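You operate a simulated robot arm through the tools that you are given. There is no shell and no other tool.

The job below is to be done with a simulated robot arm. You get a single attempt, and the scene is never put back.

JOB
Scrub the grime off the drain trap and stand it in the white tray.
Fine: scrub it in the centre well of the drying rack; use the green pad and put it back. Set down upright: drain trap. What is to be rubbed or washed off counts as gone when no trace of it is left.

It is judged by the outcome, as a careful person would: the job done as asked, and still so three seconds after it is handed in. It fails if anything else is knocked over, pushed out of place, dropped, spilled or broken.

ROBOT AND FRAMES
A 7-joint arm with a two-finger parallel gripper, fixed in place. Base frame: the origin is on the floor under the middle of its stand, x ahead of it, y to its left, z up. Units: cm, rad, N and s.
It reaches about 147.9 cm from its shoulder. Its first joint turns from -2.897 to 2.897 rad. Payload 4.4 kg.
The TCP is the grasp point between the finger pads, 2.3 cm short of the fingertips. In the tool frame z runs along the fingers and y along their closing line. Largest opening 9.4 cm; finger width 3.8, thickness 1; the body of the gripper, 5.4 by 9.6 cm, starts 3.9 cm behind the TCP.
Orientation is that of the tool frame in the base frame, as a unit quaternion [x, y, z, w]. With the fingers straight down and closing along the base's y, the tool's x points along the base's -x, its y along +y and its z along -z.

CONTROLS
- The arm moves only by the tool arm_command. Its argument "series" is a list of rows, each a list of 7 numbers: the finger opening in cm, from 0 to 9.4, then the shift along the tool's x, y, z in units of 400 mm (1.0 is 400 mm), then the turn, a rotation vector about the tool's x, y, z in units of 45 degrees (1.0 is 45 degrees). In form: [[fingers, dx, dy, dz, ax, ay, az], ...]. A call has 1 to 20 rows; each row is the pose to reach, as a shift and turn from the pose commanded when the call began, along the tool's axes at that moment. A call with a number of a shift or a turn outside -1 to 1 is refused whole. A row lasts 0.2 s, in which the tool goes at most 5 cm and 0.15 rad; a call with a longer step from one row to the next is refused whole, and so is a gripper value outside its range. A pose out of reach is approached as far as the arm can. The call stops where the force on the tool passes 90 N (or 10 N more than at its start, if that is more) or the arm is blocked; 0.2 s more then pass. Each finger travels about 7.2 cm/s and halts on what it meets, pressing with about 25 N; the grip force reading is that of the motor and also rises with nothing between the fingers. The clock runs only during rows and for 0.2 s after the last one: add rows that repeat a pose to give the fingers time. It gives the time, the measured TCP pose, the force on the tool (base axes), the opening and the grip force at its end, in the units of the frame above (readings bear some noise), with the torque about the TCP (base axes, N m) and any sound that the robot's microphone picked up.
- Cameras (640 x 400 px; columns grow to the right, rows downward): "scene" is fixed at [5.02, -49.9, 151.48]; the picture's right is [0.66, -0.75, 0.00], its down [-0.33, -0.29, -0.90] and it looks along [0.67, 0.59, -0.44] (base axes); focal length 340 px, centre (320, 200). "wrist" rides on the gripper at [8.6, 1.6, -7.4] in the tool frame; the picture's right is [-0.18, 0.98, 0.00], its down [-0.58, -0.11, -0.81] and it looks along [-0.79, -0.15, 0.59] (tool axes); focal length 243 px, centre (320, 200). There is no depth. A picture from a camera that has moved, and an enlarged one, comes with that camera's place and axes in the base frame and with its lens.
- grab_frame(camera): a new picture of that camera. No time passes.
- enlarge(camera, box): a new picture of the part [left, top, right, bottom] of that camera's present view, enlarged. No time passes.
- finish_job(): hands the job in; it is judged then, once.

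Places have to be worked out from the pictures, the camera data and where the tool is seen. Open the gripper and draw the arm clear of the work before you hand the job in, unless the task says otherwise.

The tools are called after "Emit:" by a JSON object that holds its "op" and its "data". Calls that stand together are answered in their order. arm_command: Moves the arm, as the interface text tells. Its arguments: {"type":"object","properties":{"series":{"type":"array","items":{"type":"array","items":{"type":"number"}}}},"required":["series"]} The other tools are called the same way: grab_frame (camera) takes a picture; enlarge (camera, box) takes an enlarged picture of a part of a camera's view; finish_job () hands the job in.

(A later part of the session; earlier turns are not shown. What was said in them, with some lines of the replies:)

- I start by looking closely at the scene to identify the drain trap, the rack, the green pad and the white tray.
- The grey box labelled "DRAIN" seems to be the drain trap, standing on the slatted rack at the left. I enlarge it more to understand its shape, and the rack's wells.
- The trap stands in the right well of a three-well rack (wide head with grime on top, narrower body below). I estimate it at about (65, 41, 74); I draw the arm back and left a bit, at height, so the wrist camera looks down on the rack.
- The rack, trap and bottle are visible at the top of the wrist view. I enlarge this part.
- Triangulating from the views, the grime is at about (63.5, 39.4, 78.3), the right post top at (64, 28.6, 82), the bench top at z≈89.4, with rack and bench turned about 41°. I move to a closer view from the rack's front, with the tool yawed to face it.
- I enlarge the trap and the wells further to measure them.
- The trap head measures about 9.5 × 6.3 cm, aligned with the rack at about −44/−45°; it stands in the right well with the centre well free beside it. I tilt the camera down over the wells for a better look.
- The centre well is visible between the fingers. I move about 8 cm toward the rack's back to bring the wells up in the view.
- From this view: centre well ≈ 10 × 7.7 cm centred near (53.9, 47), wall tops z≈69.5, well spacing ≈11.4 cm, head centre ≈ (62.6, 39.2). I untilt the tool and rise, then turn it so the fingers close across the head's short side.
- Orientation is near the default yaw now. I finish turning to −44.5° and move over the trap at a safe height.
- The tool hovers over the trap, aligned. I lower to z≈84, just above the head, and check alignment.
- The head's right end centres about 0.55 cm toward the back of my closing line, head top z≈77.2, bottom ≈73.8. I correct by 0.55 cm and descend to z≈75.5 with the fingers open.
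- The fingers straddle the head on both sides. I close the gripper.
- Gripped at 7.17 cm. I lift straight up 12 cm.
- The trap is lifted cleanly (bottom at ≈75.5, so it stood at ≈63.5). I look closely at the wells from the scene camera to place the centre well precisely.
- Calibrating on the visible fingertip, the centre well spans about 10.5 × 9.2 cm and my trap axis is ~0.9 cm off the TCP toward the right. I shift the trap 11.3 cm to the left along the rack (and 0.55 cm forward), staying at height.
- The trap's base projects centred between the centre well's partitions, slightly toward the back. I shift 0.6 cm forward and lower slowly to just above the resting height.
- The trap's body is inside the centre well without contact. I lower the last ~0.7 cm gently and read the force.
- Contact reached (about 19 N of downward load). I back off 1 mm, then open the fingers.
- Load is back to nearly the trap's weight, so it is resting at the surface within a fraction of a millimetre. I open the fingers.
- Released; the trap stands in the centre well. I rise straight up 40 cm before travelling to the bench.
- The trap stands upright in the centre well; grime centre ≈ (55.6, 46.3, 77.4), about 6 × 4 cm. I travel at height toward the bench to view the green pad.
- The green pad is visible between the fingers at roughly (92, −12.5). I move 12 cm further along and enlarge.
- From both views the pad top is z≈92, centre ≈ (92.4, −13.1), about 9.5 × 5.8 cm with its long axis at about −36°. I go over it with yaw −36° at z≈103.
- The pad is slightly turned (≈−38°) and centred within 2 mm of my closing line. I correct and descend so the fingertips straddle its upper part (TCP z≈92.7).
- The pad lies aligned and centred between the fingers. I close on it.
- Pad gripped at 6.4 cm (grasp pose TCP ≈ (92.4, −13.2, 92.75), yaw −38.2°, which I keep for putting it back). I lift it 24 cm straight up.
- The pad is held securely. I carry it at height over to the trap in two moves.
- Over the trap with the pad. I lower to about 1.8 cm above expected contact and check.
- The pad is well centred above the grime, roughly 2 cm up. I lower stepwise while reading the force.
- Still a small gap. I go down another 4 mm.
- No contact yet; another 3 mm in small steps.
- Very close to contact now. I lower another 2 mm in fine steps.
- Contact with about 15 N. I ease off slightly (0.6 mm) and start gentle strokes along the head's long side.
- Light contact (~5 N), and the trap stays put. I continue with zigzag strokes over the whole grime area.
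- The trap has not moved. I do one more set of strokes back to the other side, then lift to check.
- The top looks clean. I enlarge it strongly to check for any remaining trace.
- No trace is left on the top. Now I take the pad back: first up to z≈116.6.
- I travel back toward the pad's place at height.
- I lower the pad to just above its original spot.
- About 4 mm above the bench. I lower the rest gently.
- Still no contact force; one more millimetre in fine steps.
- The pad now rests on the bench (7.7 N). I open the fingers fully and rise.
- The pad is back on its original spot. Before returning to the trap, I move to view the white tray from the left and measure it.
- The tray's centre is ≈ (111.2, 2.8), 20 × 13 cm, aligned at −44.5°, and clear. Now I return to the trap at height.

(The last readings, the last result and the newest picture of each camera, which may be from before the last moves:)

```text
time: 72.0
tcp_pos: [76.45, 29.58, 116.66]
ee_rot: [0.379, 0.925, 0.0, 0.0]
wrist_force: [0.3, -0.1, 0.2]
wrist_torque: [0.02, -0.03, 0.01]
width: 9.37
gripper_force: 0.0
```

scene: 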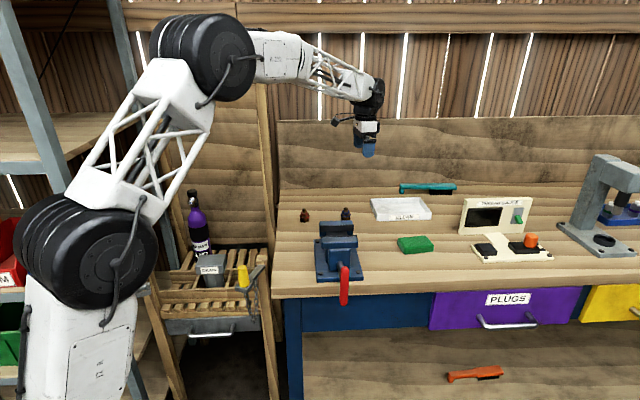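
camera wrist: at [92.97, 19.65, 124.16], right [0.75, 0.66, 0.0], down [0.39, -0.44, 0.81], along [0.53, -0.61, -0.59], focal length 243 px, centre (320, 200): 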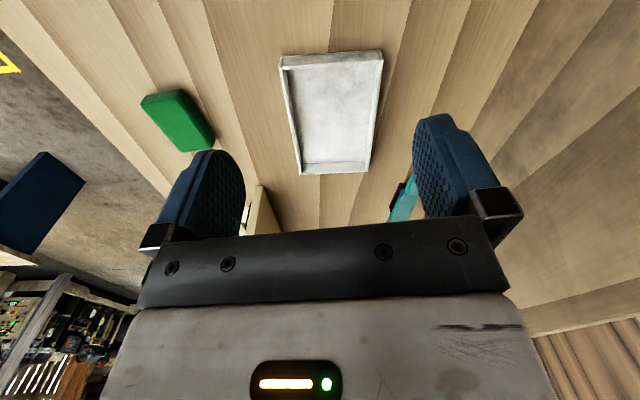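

Emit:
{"op": "arm_command", "data": {"series": [[9.4, 0.06, -0.007, 0, 0, 0, 0], [9.4, 0.15, -0.018, 0, 0, 0, 0], [9.4, 0.25, -0.03, 0, 0, 0, 0], [9.4, 0.35, -0.042, 0, 0, 0, 0], [9.4, 0.45, -0.054, 0, 0, 0, 0], [9.4, 0.55, -0.066, 0, 0, 0, 0], [9.4, 0.64, -0.077, 0, 0, 0, 0], [9.4, 0.678, -0.081, 0, 0, 0, 0], [9.4, 0.678, -0.081, 0.08, 0, 0, 0], [9.4, 0.678, -0.081, 0.18, 0, 0, 0], [9.4, 0.678, -0.081, 0.28, 0, 0, 0], [9.4, 0.678, -0.081, 0.38, 0, 0, 0], [9.4, 0.678, -0.081, 0.48, 0, 0, 0], [9.4, 0.678, -0.081, 0.58, 0, 0, 0], [9.4, 0.678, -0.081, 0.66, 0, 0, 0], [9.4, 0.678, -0.081, 0.74, 0, 0, 0], [9.4, 0.678, -0.081, 0.8, 0, 0, 0], [9.4, 0.678, -0.081, 0.8, 0, 0, 0]]}}

Emit:
{"op": "grab_frame", "data": {"camera": "wrist"}}

Emit:
{"op": "enlarge", "data": {"camera": "scene", "box": [170, 210, 260, 290]}}

```text
time: 75.8
tcp_pos: [54.9, 46.44, 84.66]
ee_rot: [0.379, 0.926, 0.0, -0.001]
wrist_force: [-0.4, 0.2, 0.3]
wrist_torque: [0.01, 0.0, 0.03]
width: 9.41
gripper_force: 0.1
```

```text
taken
camera wrist: at [49.75, 53.71, 92.13], right [0.82, 0.57, 0.0], down [0.34, -0.49, 0.81], along [0.46, -0.66, -0.59], focal length 243 px, centre (320, 200)
```

wrist: 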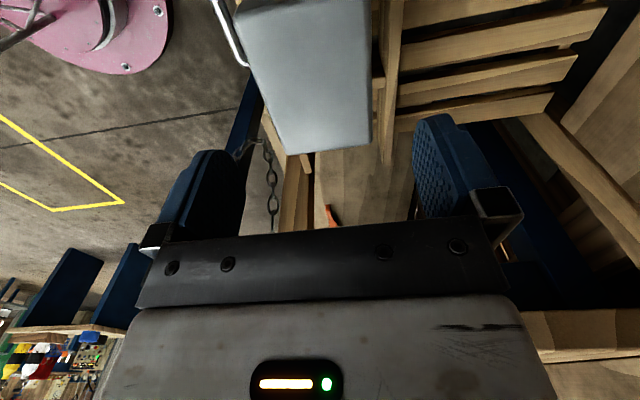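

```text
5.00 times, centred on (215, 250) of scene
camera zoom: at [5.02, -49.9, 151.48], right [0.66, -0.75, 0.0], down [-0.33, -0.29, -0.9], along [0.67, 0.59, -0.44], focal length 1701 px, centre (845, -50)
```

zoom: 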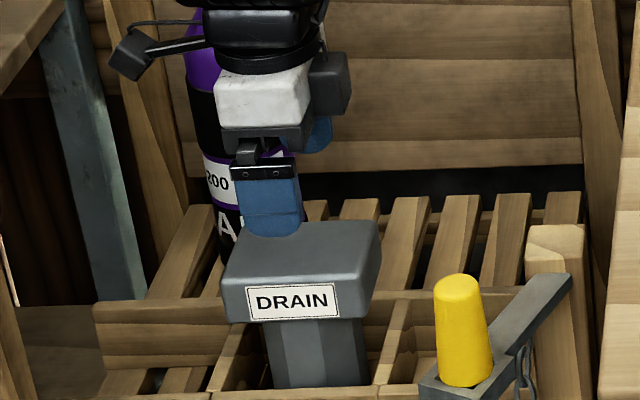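

Aligned within 3 mm, and the head's top is clean from this view as well. I descend to the grip height.

Emit:
{"op": "arm_command", "data": {"series": [[9.4, 0, -0.006, 0.04, 0, 0, 0], [9.4, 0, -0.006, 0.1, 0, 0, 0], [9.4, 0, -0.006, 0.16, 0, 0, 0], [9.4, 0, -0.006, 0.2, 0, 0, 0], [9.4, 0, -0.006, 0.227, 0, 0, 0], [9.4, 0, -0.006, 0.227, 0, 0, 0]]}}

Emit:
{"op": "grab_frame", "data": {"camera": "wrist"}}

```text
time: 77.2
tcp_pos: [54.69, 46.18, 75.65]
ee_rot: [0.378, 0.926, -0.001, 0.0]
wrist_force: [-0.7, 0.0, 0.6]
wrist_torque: [0.02, 0.0, -0.01]
width: 9.39
gripper_force: 0.1
```

```text
taken
camera wrist: at [49.7, 53.47, 83.0], right [0.82, 0.57, 0.0], down [0.34, -0.48, 0.81], along [0.46, -0.66, -0.59], focal length 243 px, centre (320, 200)
```

wrist: 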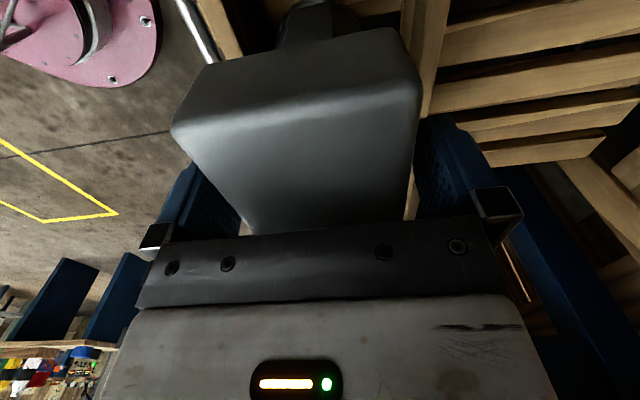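

The fingers straddle the head. I close on it.

Emit:
{"op": "arm_command", "data": {"series": [[7.8, 0, 0, 0, 0, 0, 0], [5.0, 0, 0, 0, 0, 0, 0], [5.0, 0, 0, 0, 0, 0, 0], [5.0, 0, 0, 0, 0, 0, 0], [5.0, 0, 0, 0, 0, 0, 0]]}}

Emit:
{"op": "enlarge", "data": {"camera": "scene", "box": [170, 210, 260, 290]}}

```text
time: 78.4
tcp_pos: [54.66, 46.16, 75.63]
ee_rot: [0.378, 0.926, -0.001, 0.0]
wrist_force: [0.6, 0.1, 0.8]
wrist_torque: [-0.01, -0.1, -0.01]
width: 7.21
gripper_force: 24.8
```

```text
5.00 times, centred on (215, 250) of scene
camera zoom: at [5.02, -49.9, 151.48], right [0.66, -0.75, 0.0], down [-0.33, -0.29, -0.9], along [0.67, 0.59, -0.44], focal length 1701 px, centre (845, -50)
```

zoom: 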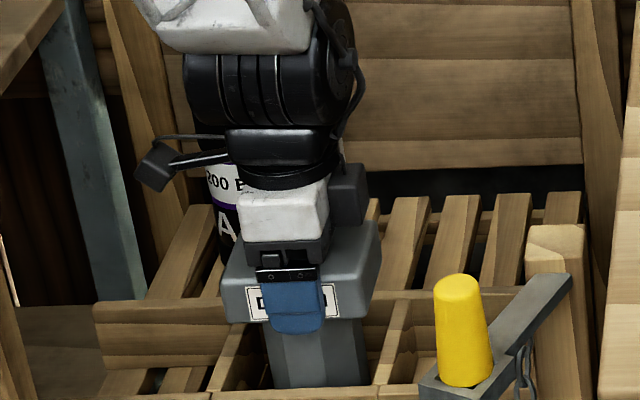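

Gripped at 7.2 cm, well centred. I lift it straight up.

Emit:
{"op": "arm_command", "data": {"series": [[5.0, 0, 0, -0.025, 0, 0, 0], [5.0, 0, 0, -0.07, 0, 0, 0], [5.0, 0, 0, -0.12, 0, 0, 0], [5.0, 0, 0, -0.17, 0, 0, 0], [5.0, 0, 0, -0.22, 0, 0, 0], [5.0, 0, 0, -0.28, 0, 0, 0], [5.0, 0, 0, -0.35, 0, 0, 0], [5.0, 0, 0, -0.42, 0, 0, 0], [5.0, 0, 0, -0.5, 0, 0, 0], [5.0, 0, 0, -0.58, 0, 0, 0], [5.0, 0, 0, -0.66, 0, 0, 0], [5.0, 0, 0, -0.74, 0, 0, 0], [5.0, 0, 0, -0.82, 0, 0, 0], [5.0, 0, 0, -0.9, 0, 0, 0], [5.0, 0, 0, -0.96, 0, 0, 0], [5.0, 0, 0, -1.0, 0, 0, 0], [5.0, 0, 0, -1.0, 0, 0, 0]]}}

Emit:
{"op": "grab_frame", "data": {"camera": "scene"}}

Emit:
{"op": "enlarge", "data": {"camera": "scene", "box": [140, 110, 260, 220]}}

Emit:
{"op": "grab_frame", "data": {"camera": "wrist"}}

```text
time: 82.0
tcp_pos: [54.82, 46.1, 115.5]
ee_rot: [0.379, 0.925, 0.0, 0.001]
wrist_force: [-0.8, 0.8, -4.3]
wrist_torque: [0.02, 0.01, -0.05]
width: 7.17
gripper_force: 24.7
```

```text
taken
```

scene: 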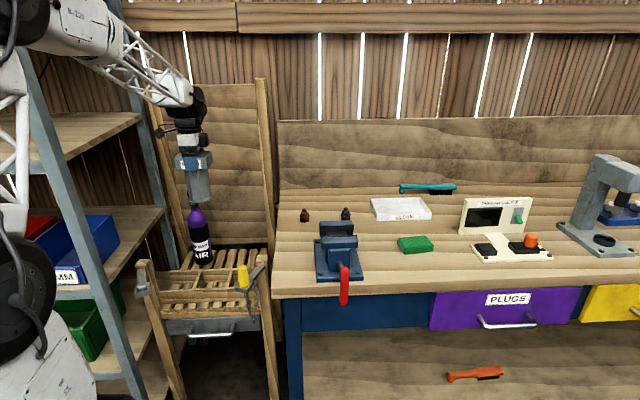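

```text
3.64 times, centred on (200, 165) of scene
camera zoom: at [5.02, -49.9, 151.48], right [0.66, -0.75, 0.0], down [-0.33, -0.29, -0.9], along [0.67, 0.59, -0.44], focal length 1237 px, centre (756, 327)
```

zoom: 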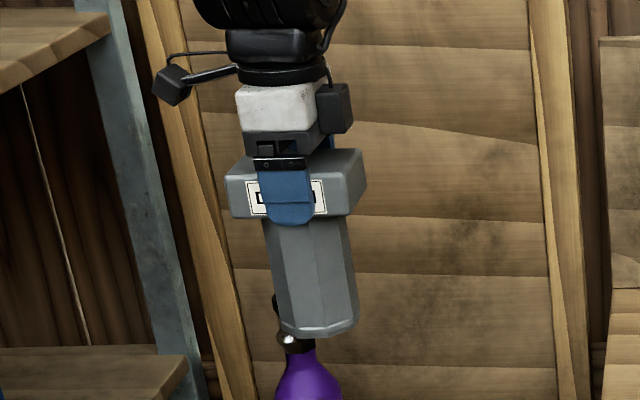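

```text
taken
camera wrist: at [49.74, 53.4, 123.02], right [0.82, 0.57, 0.0], down [0.34, -0.48, 0.81], along [0.46, -0.66, -0.59], focal length 243 px, centre (320, 200)
```

wrist: 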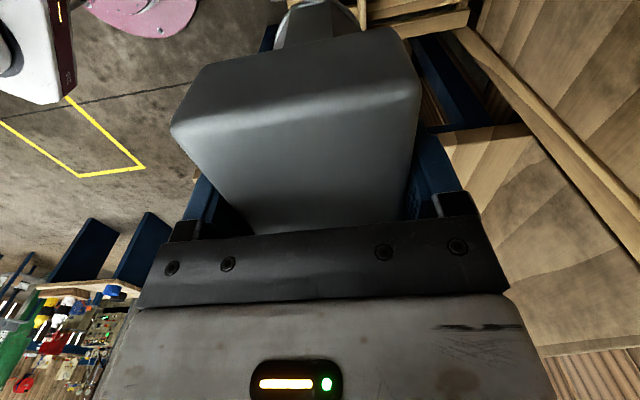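

The trap hangs upright and clean on the visible sides. To be sure no grime is on its back, I carry it to open space and turn it toward the scene camera before placing.

Emit:
{"op": "arm_command", "data": {"series": [[5.0, -0.05, -0.0075, -0.015, 0, 0, 0], [5.0, -0.13, -0.0195, -0.03, 0, 0, 0], [5.0, -0.21, -0.0315, -0.045, 0, 0, 0], [5.0, -0.29, -0.0435, -0.06, 0, 0, 0], [5.0, -0.37, -0.0555, -0.075, 0, 0, 0], [5.0, -0.45, -0.0675, -0.09, 0, 0, 0], [5.0, -0.53, -0.0795, -0.1, 0, 0, 0], [5.0, -0.59, -0.0885, -0.1, 0, 0, 0], [5.0, -0.6175, -0.0925, -0.1, 0, 0, 0], [5.0, -0.6175, -0.0925, -0.1, 0, 0, 0]]}}

Emit:
{"op": "arm_command", "data": {"series": [[5.0, 0, 0, 0, 0, 0, -0.1], [5.0, 0, 0, 0, 0, 0, -0.25], [5.0, 0, 0, 0, 0, 0, -0.4], [5.0, 0, 0, 0, 0, 0, -0.55], [5.0, 0, 0, 0, 0, 0, -0.7], [5.0, 0, 0, 0, 0, 0, -0.85], [5.0, 0, 0, 0, 0, 0, -0.95], [5.0, 0, 0, 0, 0, 0, -1.0], [5.0, 0, 0, 0, 0, 0, -1.0]]}}

Emit:
{"op": "grab_frame", "data": {"camera": "scene"}}

```text
time: 84.2
tcp_pos: [69.75, 26.15, 119.61]
ee_rot: [0.379, 0.925, 0.0, 0.0]
wrist_force: [0.5, -0.6, -4.1]
wrist_torque: [-0.02, -0.02, 0.03]
width: 7.2
gripper_force: 25.1
```

```text
time: 86.2
tcp_pos: [69.82, 26.24, 119.63]
ee_rot: [-0.005, 1.0, 0.0, 0.0]
wrist_force: [-0.2, -0.2, -4.9]
wrist_torque: [0.03, -0.04, -0.01]
width: 7.21
gripper_force: 25.1
```

```text
taken
```

scene: 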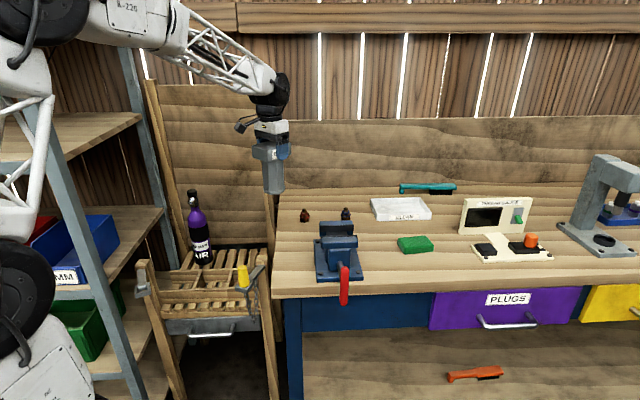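

Turning works well. I turn another 90° to show the back.

Emit:
{"op": "arm_command", "data": {"series": [[5.0, 0, 0, 0, 0, 0, -0.1], [5.0, 0, 0, 0, 0, 0, -0.25], [5.0, 0, 0, 0, 0, 0, -0.4], [5.0, 0, 0, 0, 0, 0, -0.55], [5.0, 0, 0, 0, 0, 0, -0.7], [5.0, 0, 0, 0, 0, 0, -0.85], [5.0, 0, 0, 0, 0, 0, -0.95], [5.0, 0, 0, 0, 0, 0, -1.0]]}}

Emit:
{"op": "arm_command", "data": {"series": [[5.0, 0, 0, 0, 0, 0, -0.1], [5.0, 0, 0, 0, 0, 0, -0.25], [5.0, 0, 0, 0, 0, 0, -0.4], [5.0, 0, 0, 0, 0, 0, -0.55], [5.0, 0, 0, 0, 0, 0, -0.7], [5.0, 0, 0, 0, 0, 0, -0.85], [5.0, 0, 0, 0, 0, 0, -0.95], [5.0, 0, 0, 0, 0, 0, -1.0]]}}

Emit:
{"op": "enlarge", "data": {"camera": "scene", "box": [220, 100, 320, 210]}}

Emit:
{"op": "grab_frame", "data": {"camera": "scene"}}

```text
time: 88.0
tcp_pos: [69.77, 26.38, 119.44]
ee_rot: [-0.387, 0.922, 0.0, 0.0]
wrist_force: [-0.3, -0.7, -3.8]
wrist_torque: [0.0, -0.04, -0.01]
width: 7.18
gripper_force: 24.9
```

```text
time: 89.8
tcp_pos: [69.84, 26.25, 119.64]
ee_rot: [0.711, -0.703, -0.001, 0.0]
wrist_force: [0.4, -0.3, -3.2]
wrist_torque: [0.01, 0.0, -0.02]
width: 7.2
gripper_force: 24.8
```

```text
3.64 times, centred on (270, 155) of scene
camera zoom: at [5.02, -49.9, 151.48], right [0.66, -0.75, 0.0], down [-0.33, -0.29, -0.9], along [0.67, 0.59, -0.44], focal length 1237 px, centre (502, 364)
```

zoom: 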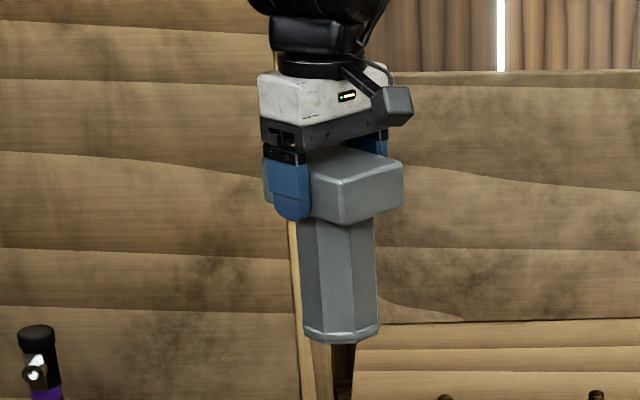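

```text
taken
```

scene: 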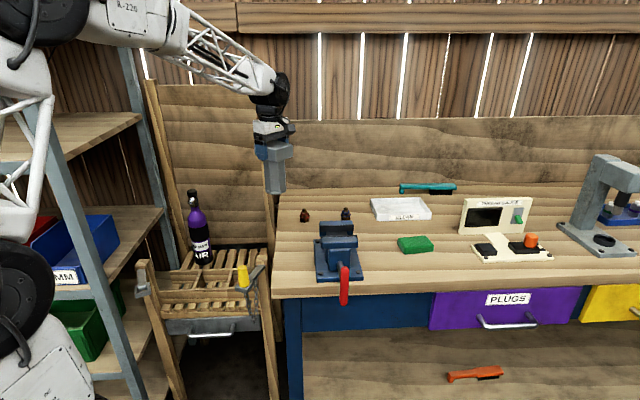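

Emit:
{"op": "enlarge", "data": {"camera": "scene", "box": [252, 132, 296, 202]}}

```text
5.71 times, centred on (274, 167) of scene
camera zoom: at [5.02, -49.9, 151.48], right [0.66, -0.75, 0.0], down [-0.33, -0.29, -0.9], along [0.67, 0.59, -0.44], focal length 1944 px, centre (583, 389)
```

zoom: 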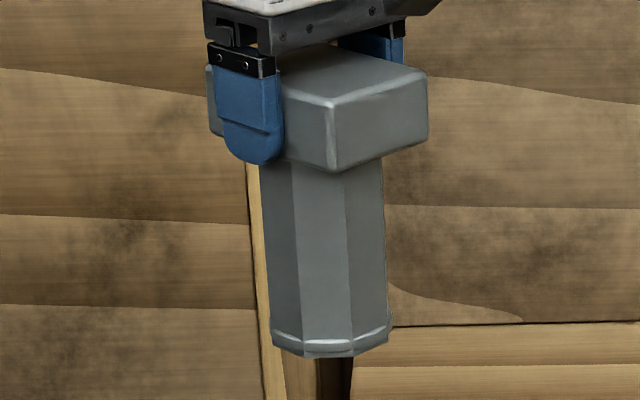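

All sides are clean. I turn it back to the original facing.

Emit:
{"op": "arm_command", "data": {"series": [[5.0, 0, 0, 0, 0, 0, 0.1], [5.0, 0, 0, 0, 0, 0, 0.25], [5.0, 0, 0, 0, 0, 0, 0.4], [5.0, 0, 0, 0, 0, 0, 0.55], [5.0, 0, 0, 0, 0, 0, 0.7], [5.0, 0, 0, 0, 0, 0, 0.85], [5.0, 0, 0, 0, 0, 0, 0.95], [5.0, 0, 0, 0, 0, 0, 1.0]]}}

Emit:
{"op": "arm_command", "data": {"series": [[5.0, 0, 0, 0, 0, 0, 0.1], [5.0, 0, 0, 0, 0, 0, 0.25], [5.0, 0, 0, 0, 0, 0, 0.4], [5.0, 0, 0, 0, 0, 0, 0.55], [5.0, 0, 0, 0, 0, 0, 0.7], [5.0, 0, 0, 0, 0, 0, 0.85], [5.0, 0, 0, 0, 0, 0, 0.95], [5.0, 0, 0, 0, 0, 0, 1.0]]}}

Emit:
{"op": "arm_command", "data": {"series": [[5.0, 0, 0, 0, 0, 0, 0.1], [5.0, 0, 0, 0, 0, 0, 0.25], [5.0, 0, 0, 0, 0, 0, 0.4], [5.0, 0, 0, 0, 0, 0, 0.55], [5.0, 0, 0, 0, 0, 0, 0.7], [5.0, 0, 0, 0, 0, 0, 0.85], [5.0, 0, 0, 0, 0, 0, 0.95], [5.0, 0, 0, 0, 0, 0, 1.0], [5.0, 0, 0, 0, 0, 0, 1.0]]}}

```text
time: 91.6
tcp_pos: [69.8, 26.34, 119.61]
ee_rot: [-0.386, 0.923, 0.0, 0.0]
wrist_force: [-0.5, 0.2, -4.2]
wrist_torque: [0.0, 0.0, 0.02]
width: 7.18
gripper_force: 25.0
```

```text
time: 93.4
tcp_pos: [69.79, 26.33, 119.54]
ee_rot: [-0.004, 1.0, -0.001, 0.0]
wrist_force: [-0.5, -0.1, -4.1]
wrist_torque: [0.03, 0.0, -0.02]
width: 7.17
gripper_force: 25.2
```

```text
time: 95.4
tcp_pos: [69.75, 26.26, 119.52]
ee_rot: [0.379, 0.925, 0.0, 0.0]
wrist_force: [-0.2, 0.1, -4.3]
wrist_torque: [-0.04, 0.01, 0.0]
width: 7.18
gripper_force: 24.3
```

I carry the trap over the bench toward the tray at height.

Emit:
{"op": "arm_command", "data": {"series": [[5.0, -0.04, 0.011, 0, 0, 0, 0], [5.0, -0.11, 0.03, 0, 0, 0, 0], [5.0, -0.19, 0.051, 0, 0, 0, 0], [5.0, -0.28, 0.0755, 0, 0, 0, 0], [5.0, -0.37, 0.1, 0, 0, 0, 0], [5.0, -0.46, 0.124, 0, 0, 0, 0], [5.0, -0.55, 0.148, 0, 0, 0, 0], [5.0, -0.64, 0.1725, 0, 0, 0, 0], [5.0, -0.73, 0.197, 0, 0, 0, 0], [5.0, -0.81, 0.2185, 0, 0, 0, 0], [5.0, -0.87, 0.2347, 0, 0, 0, 0], [5.0, -0.9, 0.243, 0, 0, 0, 0], [5.0, -0.9, 0.243, 0, 0, 0, 0]]}}

Emit:
{"op": "grab_frame", "data": {"camera": "scene"}}

Emit:
{"op": "grab_frame", "data": {"camera": "wrist"}}

```text
time: 98.2
tcp_pos: [102.25, 7.97, 119.6]
ee_rot: [0.378, 0.926, 0.0, 0.0]
wrist_force: [-0.3, -0.1, -3.7]
wrist_torque: [0.02, 0.0, -0.04]
width: 7.22
gripper_force: 25.4
```

```text
taken
```

scene: 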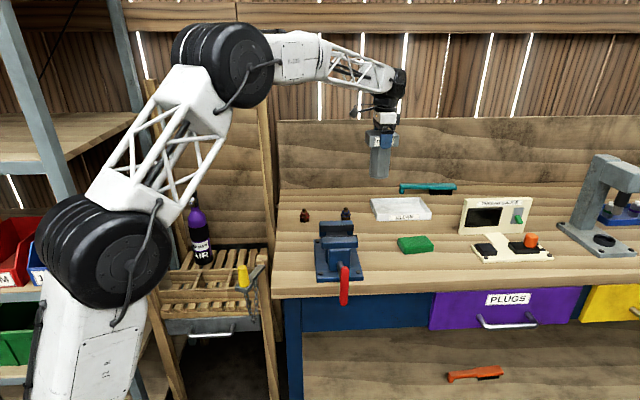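

```text
taken
camera wrist: at [97.24, 15.16, 127.07], right [0.82, 0.57, 0.0], down [0.34, -0.49, 0.81], along [0.46, -0.66, -0.59], focal length 243 px, centre (320, 200)
```

wrist: 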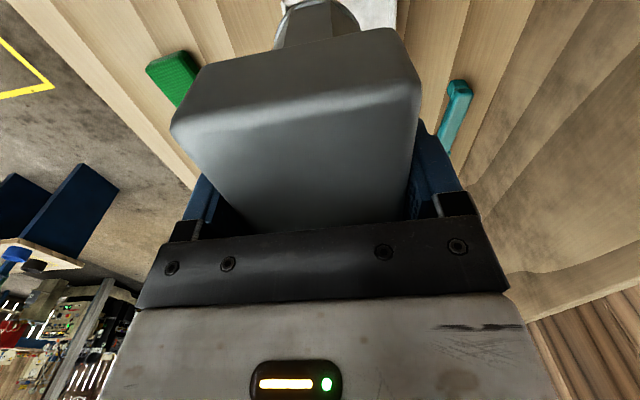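

I finish the approach over the tray and lower until the trap's base is a few centimetres above the rim.

Emit:
{"op": "arm_command", "data": {"series": [[5.0, -0.07, 0.0185, 0, 0, 0, 0], [5.0, -0.15, 0.04, 0, 0, 0, 0], [5.0, -0.22, 0.058, 0, 0, 0, 0], [5.0, -0.242, 0.064, 0.02, 0, 0, 0], [5.0, -0.242, 0.064, 0.08, 0, 0, 0], [5.0, -0.242, 0.064, 0.15, 0, 0, 0], [5.0, -0.242, 0.064, 0.21, 0, 0, 0], [5.0, -0.242, 0.064, 0.25, 0, 0, 0], [5.0, -0.242, 0.064, 0.25, 0, 0, 0]]}}

Emit:
{"op": "enlarge", "data": {"camera": "scene", "box": [350, 130, 460, 230]}}

Emit:
{"op": "enlarge", "data": {"camera": "scene", "box": [365, 165, 445, 225]}}

Emit:
{"op": "grab_frame", "data": {"camera": "wrist"}}

```text
time: 100.2
tcp_pos: [110.96, 2.89, 109.63]
ee_rot: [0.379, 0.925, 0.0, -0.001]
wrist_force: [0.2, -0.7, -4.1]
wrist_torque: [-0.01, -0.02, 0.01]
width: 7.2
gripper_force: 25.6
```

```text
4.00 times, centred on (405, 180) of scene
camera zoom: at [5.02, -49.9, 151.48], right [0.66, -0.75, 0.0], down [-0.33, -0.29, -0.9], along [0.67, 0.59, -0.44], focal length 1361 px, centre (-20, 280)
```

zoom: 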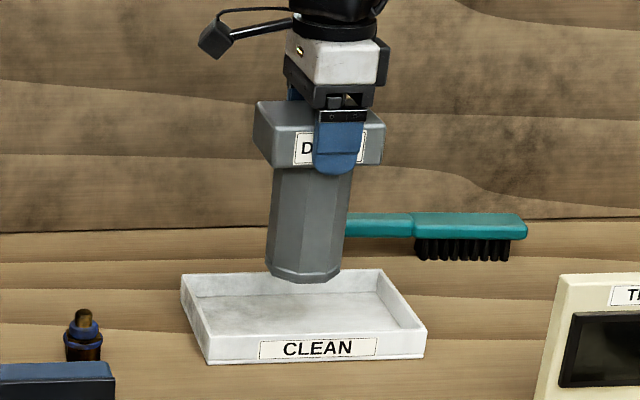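

```text
6.67 times, centred on (405, 195) of scene
camera zoom: at [5.02, -49.9, 151.48], right [0.66, -0.75, 0.0], down [-0.33, -0.29, -0.9], along [0.67, 0.59, -0.44], focal length 2268 px, centre (-247, 233)
```

zoom: 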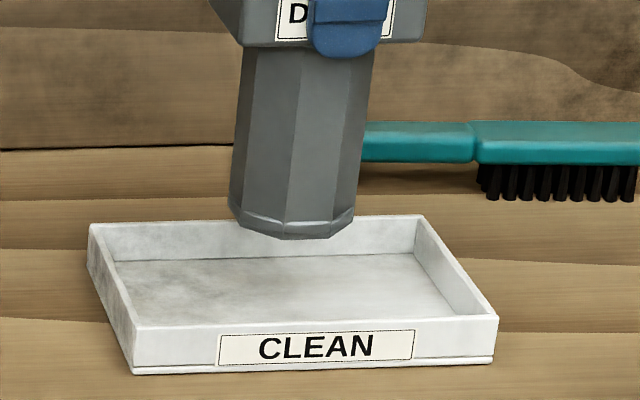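

```text
taken
camera wrist: at [105.92, 10.26, 117.05], right [0.82, 0.57, 0.0], down [0.34, -0.48, 0.81], along [0.46, -0.66, -0.59], focal length 243 px, centre (320, 200)
```

wrist: 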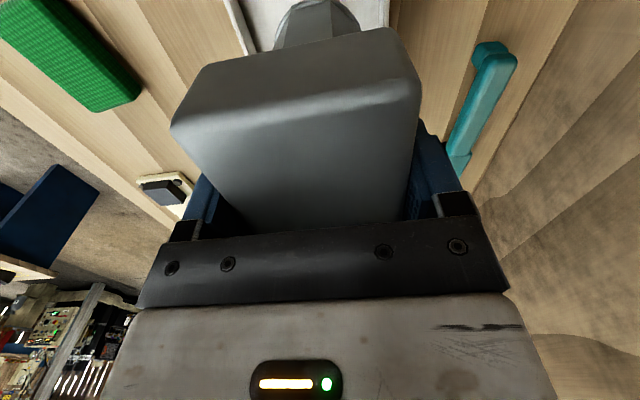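

The trap's base projects onto the tray's centre (within ~0.5 cm). I lower to about 1 cm above the tray floor.

Emit:
{"op": "arm_command", "data": {"series": [[5.0, 0, 0, 0.03, 0, 0, 0], [5.0, 0, 0, 0.06, 0, 0, 0], [5.0, 0, 0, 0.09, 0, 0, 0], [5.0, 0, 0, 0.115, 0, 0, 0], [5.0, 0, 0, 0.125, 0, 0, 0], [5.0, 0, 0, 0.125, 0, 0, 0]]}}

Emit:
{"op": "enlarge", "data": {"camera": "scene", "box": [365, 165, 445, 225]}}

```text
time: 101.6
tcp_pos: [110.97, 3.06, 104.45]
ee_rot: [0.379, 0.925, 0.0, 0.0]
wrist_force: [0.1, 0.7, -4.3]
wrist_torque: [0.0, -0.03, 0.02]
width: 7.16
gripper_force: 25.4
```

```text
6.67 times, centred on (405, 195) of scene
camera zoom: at [5.02, -49.9, 151.48], right [0.66, -0.75, 0.0], down [-0.33, -0.29, -0.9], along [0.67, 0.59, -0.44], focal length 2268 px, centre (-247, 233)
```

zoom: 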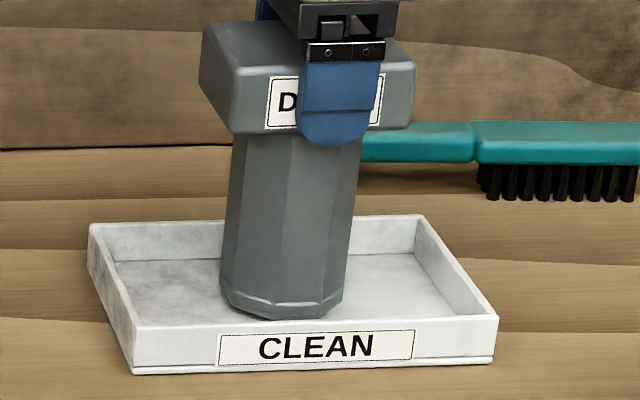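

Well inside the tray; about 1 cm remains. I lower in small steps, watching the force.

Emit:
{"op": "arm_command", "data": {"series": [[5.0, 0, 0, 0.005, 0, 0, 0], [5.0, 0, 0, 0.01, 0, 0, 0], [5.0, 0, 0, 0.0125, 0, 0, 0], [5.0, 0, 0, 0.0125, 0, 0, 0]]}}

```text
time: 102.6
tcp_pos: [110.98, 3.0, 104.05]
ee_rot: [0.379, 0.926, 0.0, -0.001]
wrist_force: [-1.0, 0.7, -0.2]
wrist_torque: [0.06, 0.21, -0.01]
width: 7.2
gripper_force: 24.8
```

The weight has been taken up (force ≈ 0), so it touches the tray floor. I lower a hair more and check the picture.

Emit:
{"op": "arm_command", "data": {"series": [[5.0, 0, 0, 0.001, 0, 0, 0], [5.0, 0, 0, 0.001, 0, 0, 0]]}}

Emit:
{"op": "enlarge", "data": {"camera": "scene", "box": [365, 165, 445, 225]}}

```text
time: 103.2
tcp_pos: [110.97, 2.95, 104.09]
ee_rot: [0.378, 0.926, 0.0, 0.0]
wrist_force: [-3.2, 0.2, 5.7]
wrist_torque: [0.04, 0.58, 0.02]
width: 7.18
gripper_force: 25.1
```

```text
6.67 times, centred on (405, 195) of scene
camera zoom: at [5.02, -49.9, 151.48], right [0.66, -0.75, 0.0], down [-0.33, -0.29, -0.9], along [0.67, 0.59, -0.44], focal length 2268 px, centre (-247, 233)
```

zoom: 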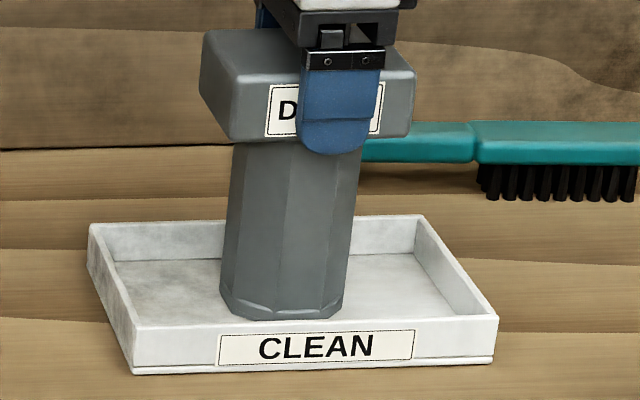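

The base rests on the tray floor (contact is under the body, not on the rim). I relieve the small preload and open the fingers.

Emit:
{"op": "arm_command", "data": {"series": [[5.0, 0, 0, -0.001, 0, 0, 0], [5.0, 0, 0, -0.001, 0, 0, 0], [7.6, 0, 0, -0.001, 0, 0, 0], [8.2, 0, 0, -0.001, 0, 0, 0], [9.4, 0, 0, -0.001, 0, 0, 0], [9.4, 0, 0, -0.001, 0, 0, 0]]}}

Emit:
{"op": "enlarge", "data": {"camera": "scene", "box": [365, 155, 445, 225]}}

Emit:
{"op": "grab_frame", "data": {"camera": "wrist"}}

```text
time: 104.6
tcp_pos: [110.97, 3.12, 104.14]
ee_rot: [0.379, 0.925, 0.0, 0.0]
wrist_force: [-0.4, 0.0, 0.4]
wrist_torque: [0.0, 0.03, 0.01]
width: 9.41
gripper_force: 0.1
```

```text
5.71 times, centred on (405, 190) of scene
camera zoom: at [5.02, -49.9, 151.48], right [0.66, -0.75, 0.0], down [-0.33, -0.29, -0.9], along [0.67, 0.59, -0.44], focal length 1944 px, centre (-166, 257)
```

zoom: 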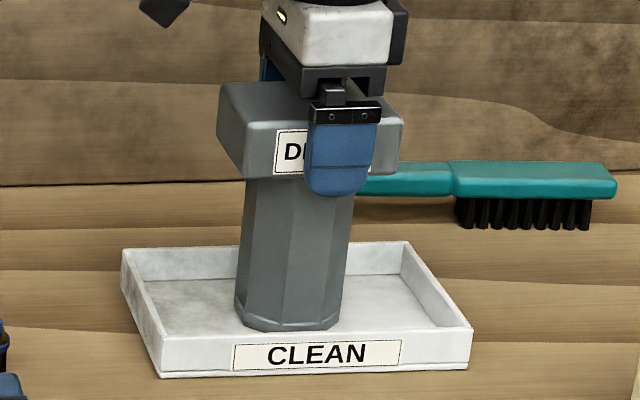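

```text
taken
camera wrist: at [105.93, 10.28, 111.56], right [0.82, 0.57, 0.0], down [0.34, -0.48, 0.81], along [0.46, -0.66, -0.59], focal length 243 px, centre (320, 200)
```

wrist: 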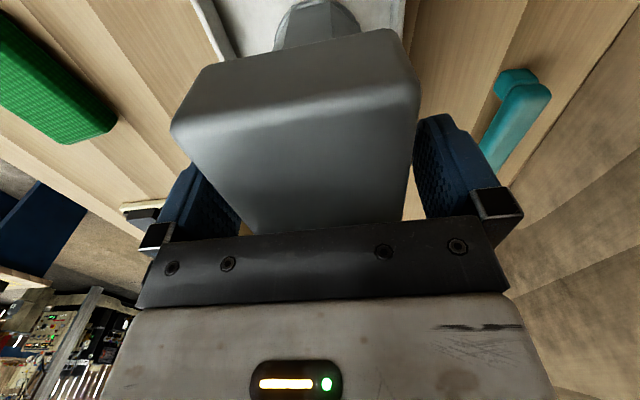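

Released; the trap stands upright in the tray with both fingers clear of the head. I rise straight up.

Emit:
{"op": "arm_command", "data": {"series": [[9.4, 0, 0, -0.03, 0, 0, 0], [9.4, 0, 0, -0.08, 0, 0, 0], [9.4, 0, 0, -0.15, 0, 0, 0], [9.4, 0, 0, -0.23, 0, 0, 0], [9.4, 0, 0, -0.32, 0, 0, 0], [9.4, 0, 0, -0.42, 0, 0, 0], [9.4, 0, 0, -0.5, 0, 0, 0], [9.4, 0, 0, -0.5, 0, 0, 0]]}}

Emit:
{"op": "enlarge", "data": {"camera": "scene", "box": [365, 155, 445, 225]}}

Emit:
{"op": "grab_frame", "data": {"camera": "wrist"}}

```text
time: 106.4
tcp_pos: [110.98, 3.05, 124.09]
ee_rot: [0.379, 0.926, 0.0, 0.0]
wrist_force: [-0.5, 1.2, -0.1]
wrist_torque: [0.02, 0.0, 0.0]
width: 9.42
gripper_force: 0.1
```

```text
5.71 times, centred on (405, 190) of scene
camera zoom: at [5.02, -49.9, 151.48], right [0.66, -0.75, 0.0], down [-0.33, -0.29, -0.9], along [0.67, 0.59, -0.44], focal length 1944 px, centre (-166, 257)
```

zoom: 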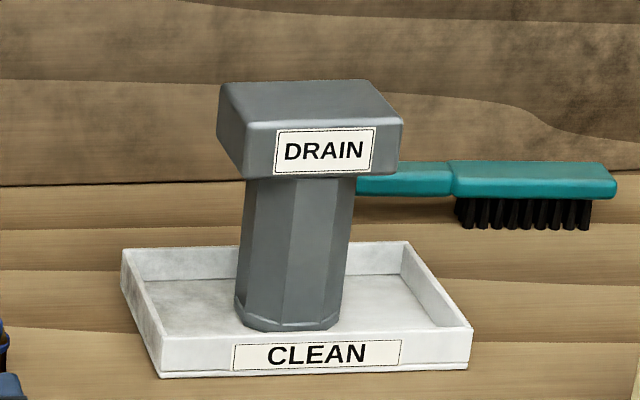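

```text
taken
camera wrist: at [105.9, 10.26, 131.61], right [0.82, 0.57, 0.0], down [0.34, -0.49, 0.81], along [0.46, -0.66, -0.59], focal length 243 px, centre (320, 200)
```

wrist: 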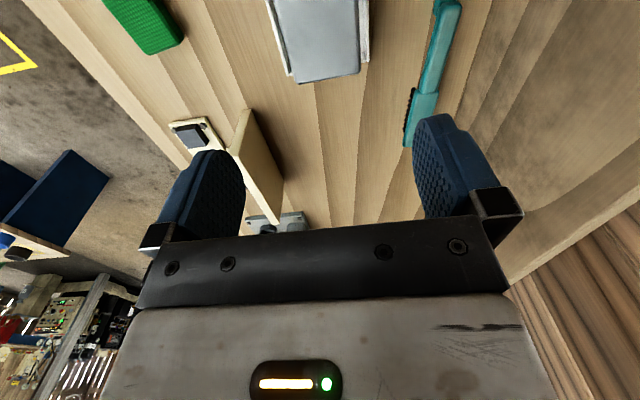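

The trap stands upright and clean in the tray. I draw the arm back at height, clear of the work.

Emit:
{"op": "arm_command", "data": {"series": [[9.4, 0.06, -0.03, 0, 0, 0, 0], [9.4, 0.14, -0.0686, 0, 0, 0, 0], [9.4, 0.23, -0.1126, 0, 0, 0, 0], [9.4, 0.32, -0.1567, 0, 0, 0, 0], [9.4, 0.41, -0.2, 0, 0, 0, 0], [9.4, 0.5, -0.245, 0, 0, 0, 0], [9.4, 0.59, -0.289, 0, 0, 0, 0], [9.4, 0.68, -0.333, 0, 0, 0, 0], [9.4, 0.76, -0.372, 0, 0, 0, 0], [9.4, 0.82, -0.4016, 0, 0, 0, 0], [9.4, 0.8525, -0.4175, 0, 0, 0, 0], [9.4, 0.8525, -0.4175, 0, 0, 0, 0]]}}

Emit:
{"op": "grab_frame", "data": {"camera": "scene"}}

Emit:
{"op": "enlarge", "data": {"camera": "scene", "box": [370, 165, 450, 265]}}

Emit:
{"op": "enlarge", "data": {"camera": "scene", "box": [130, 180, 310, 340]}}

```text
time: 109.0
tcp_pos: [75.02, 15.06, 124.01]
ee_rot: [0.378, 0.926, 0.0, 0.0]
wrist_force: [-0.2, 0.3, 0.6]
wrist_torque: [0.03, 0.04, 0.01]
width: 9.39
gripper_force: 0.0
```

```text
taken
```

scene: 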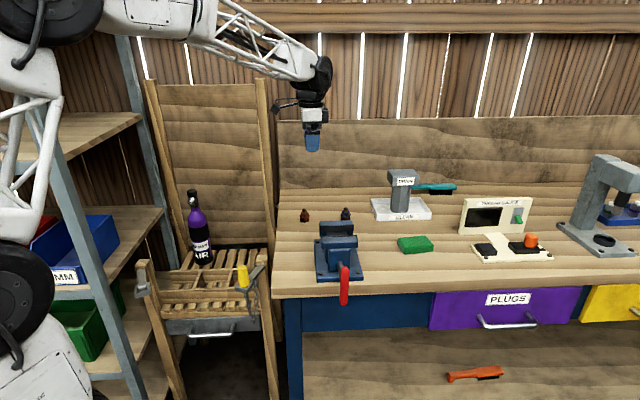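

```text
4.00 times, centred on (410, 215) of scene
camera zoom: at [5.02, -49.9, 151.48], right [0.66, -0.75, 0.0], down [-0.33, -0.29, -0.9], along [0.67, 0.59, -0.44], focal length 1361 px, centre (-40, 140)
```

zoom: 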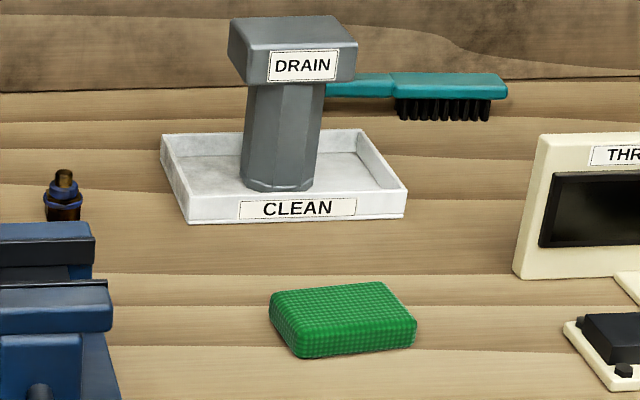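

```text
2.50 times, centred on (220, 260) of scene
camera zoom: at [5.02, -49.9, 151.48], right [0.66, -0.75, 0.0], down [-0.33, -0.29, -0.9], along [0.67, 0.59, -0.44], focal length 850 px, centre (570, 50)
```

zoom: 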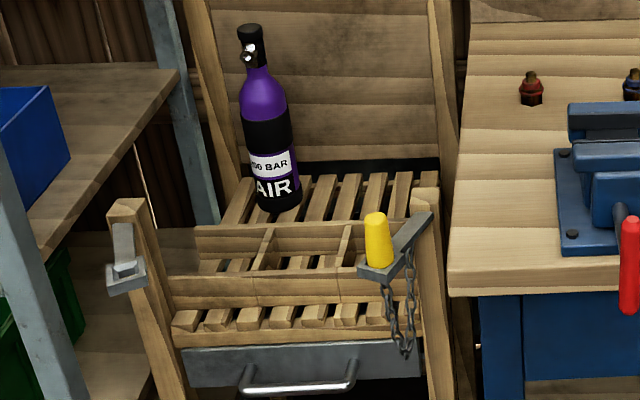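

Everything is in order: the clean trap stands upright in the white tray, the green pad is back where it was, and nothing else has moved. The gripper is open and the arm is clear, so I hand the job in.

Emit:
{"op": "finish_job", "data": {}}

```text
The job is handed in.
```

The drain trap is clean and standing upright in the white tray, with its label facing the front.

- **Scrubbing:** I moved the trap to the centre well of the drying rack and scrubbed its top with the green pad. No trace of the grime shows in the enlarged views. I then lifted the trap and turned it to check the back and sides, and they were clean too.
- **Pad:** The green pad is back on its original spot on the bench, at the same angle as far as the camera shows.
- **Surroundings:** In the last pictures nothing else had moved, including the bottle, the yellow plug and the brushes. The gripper was open and the arm clear when I handed the job in.
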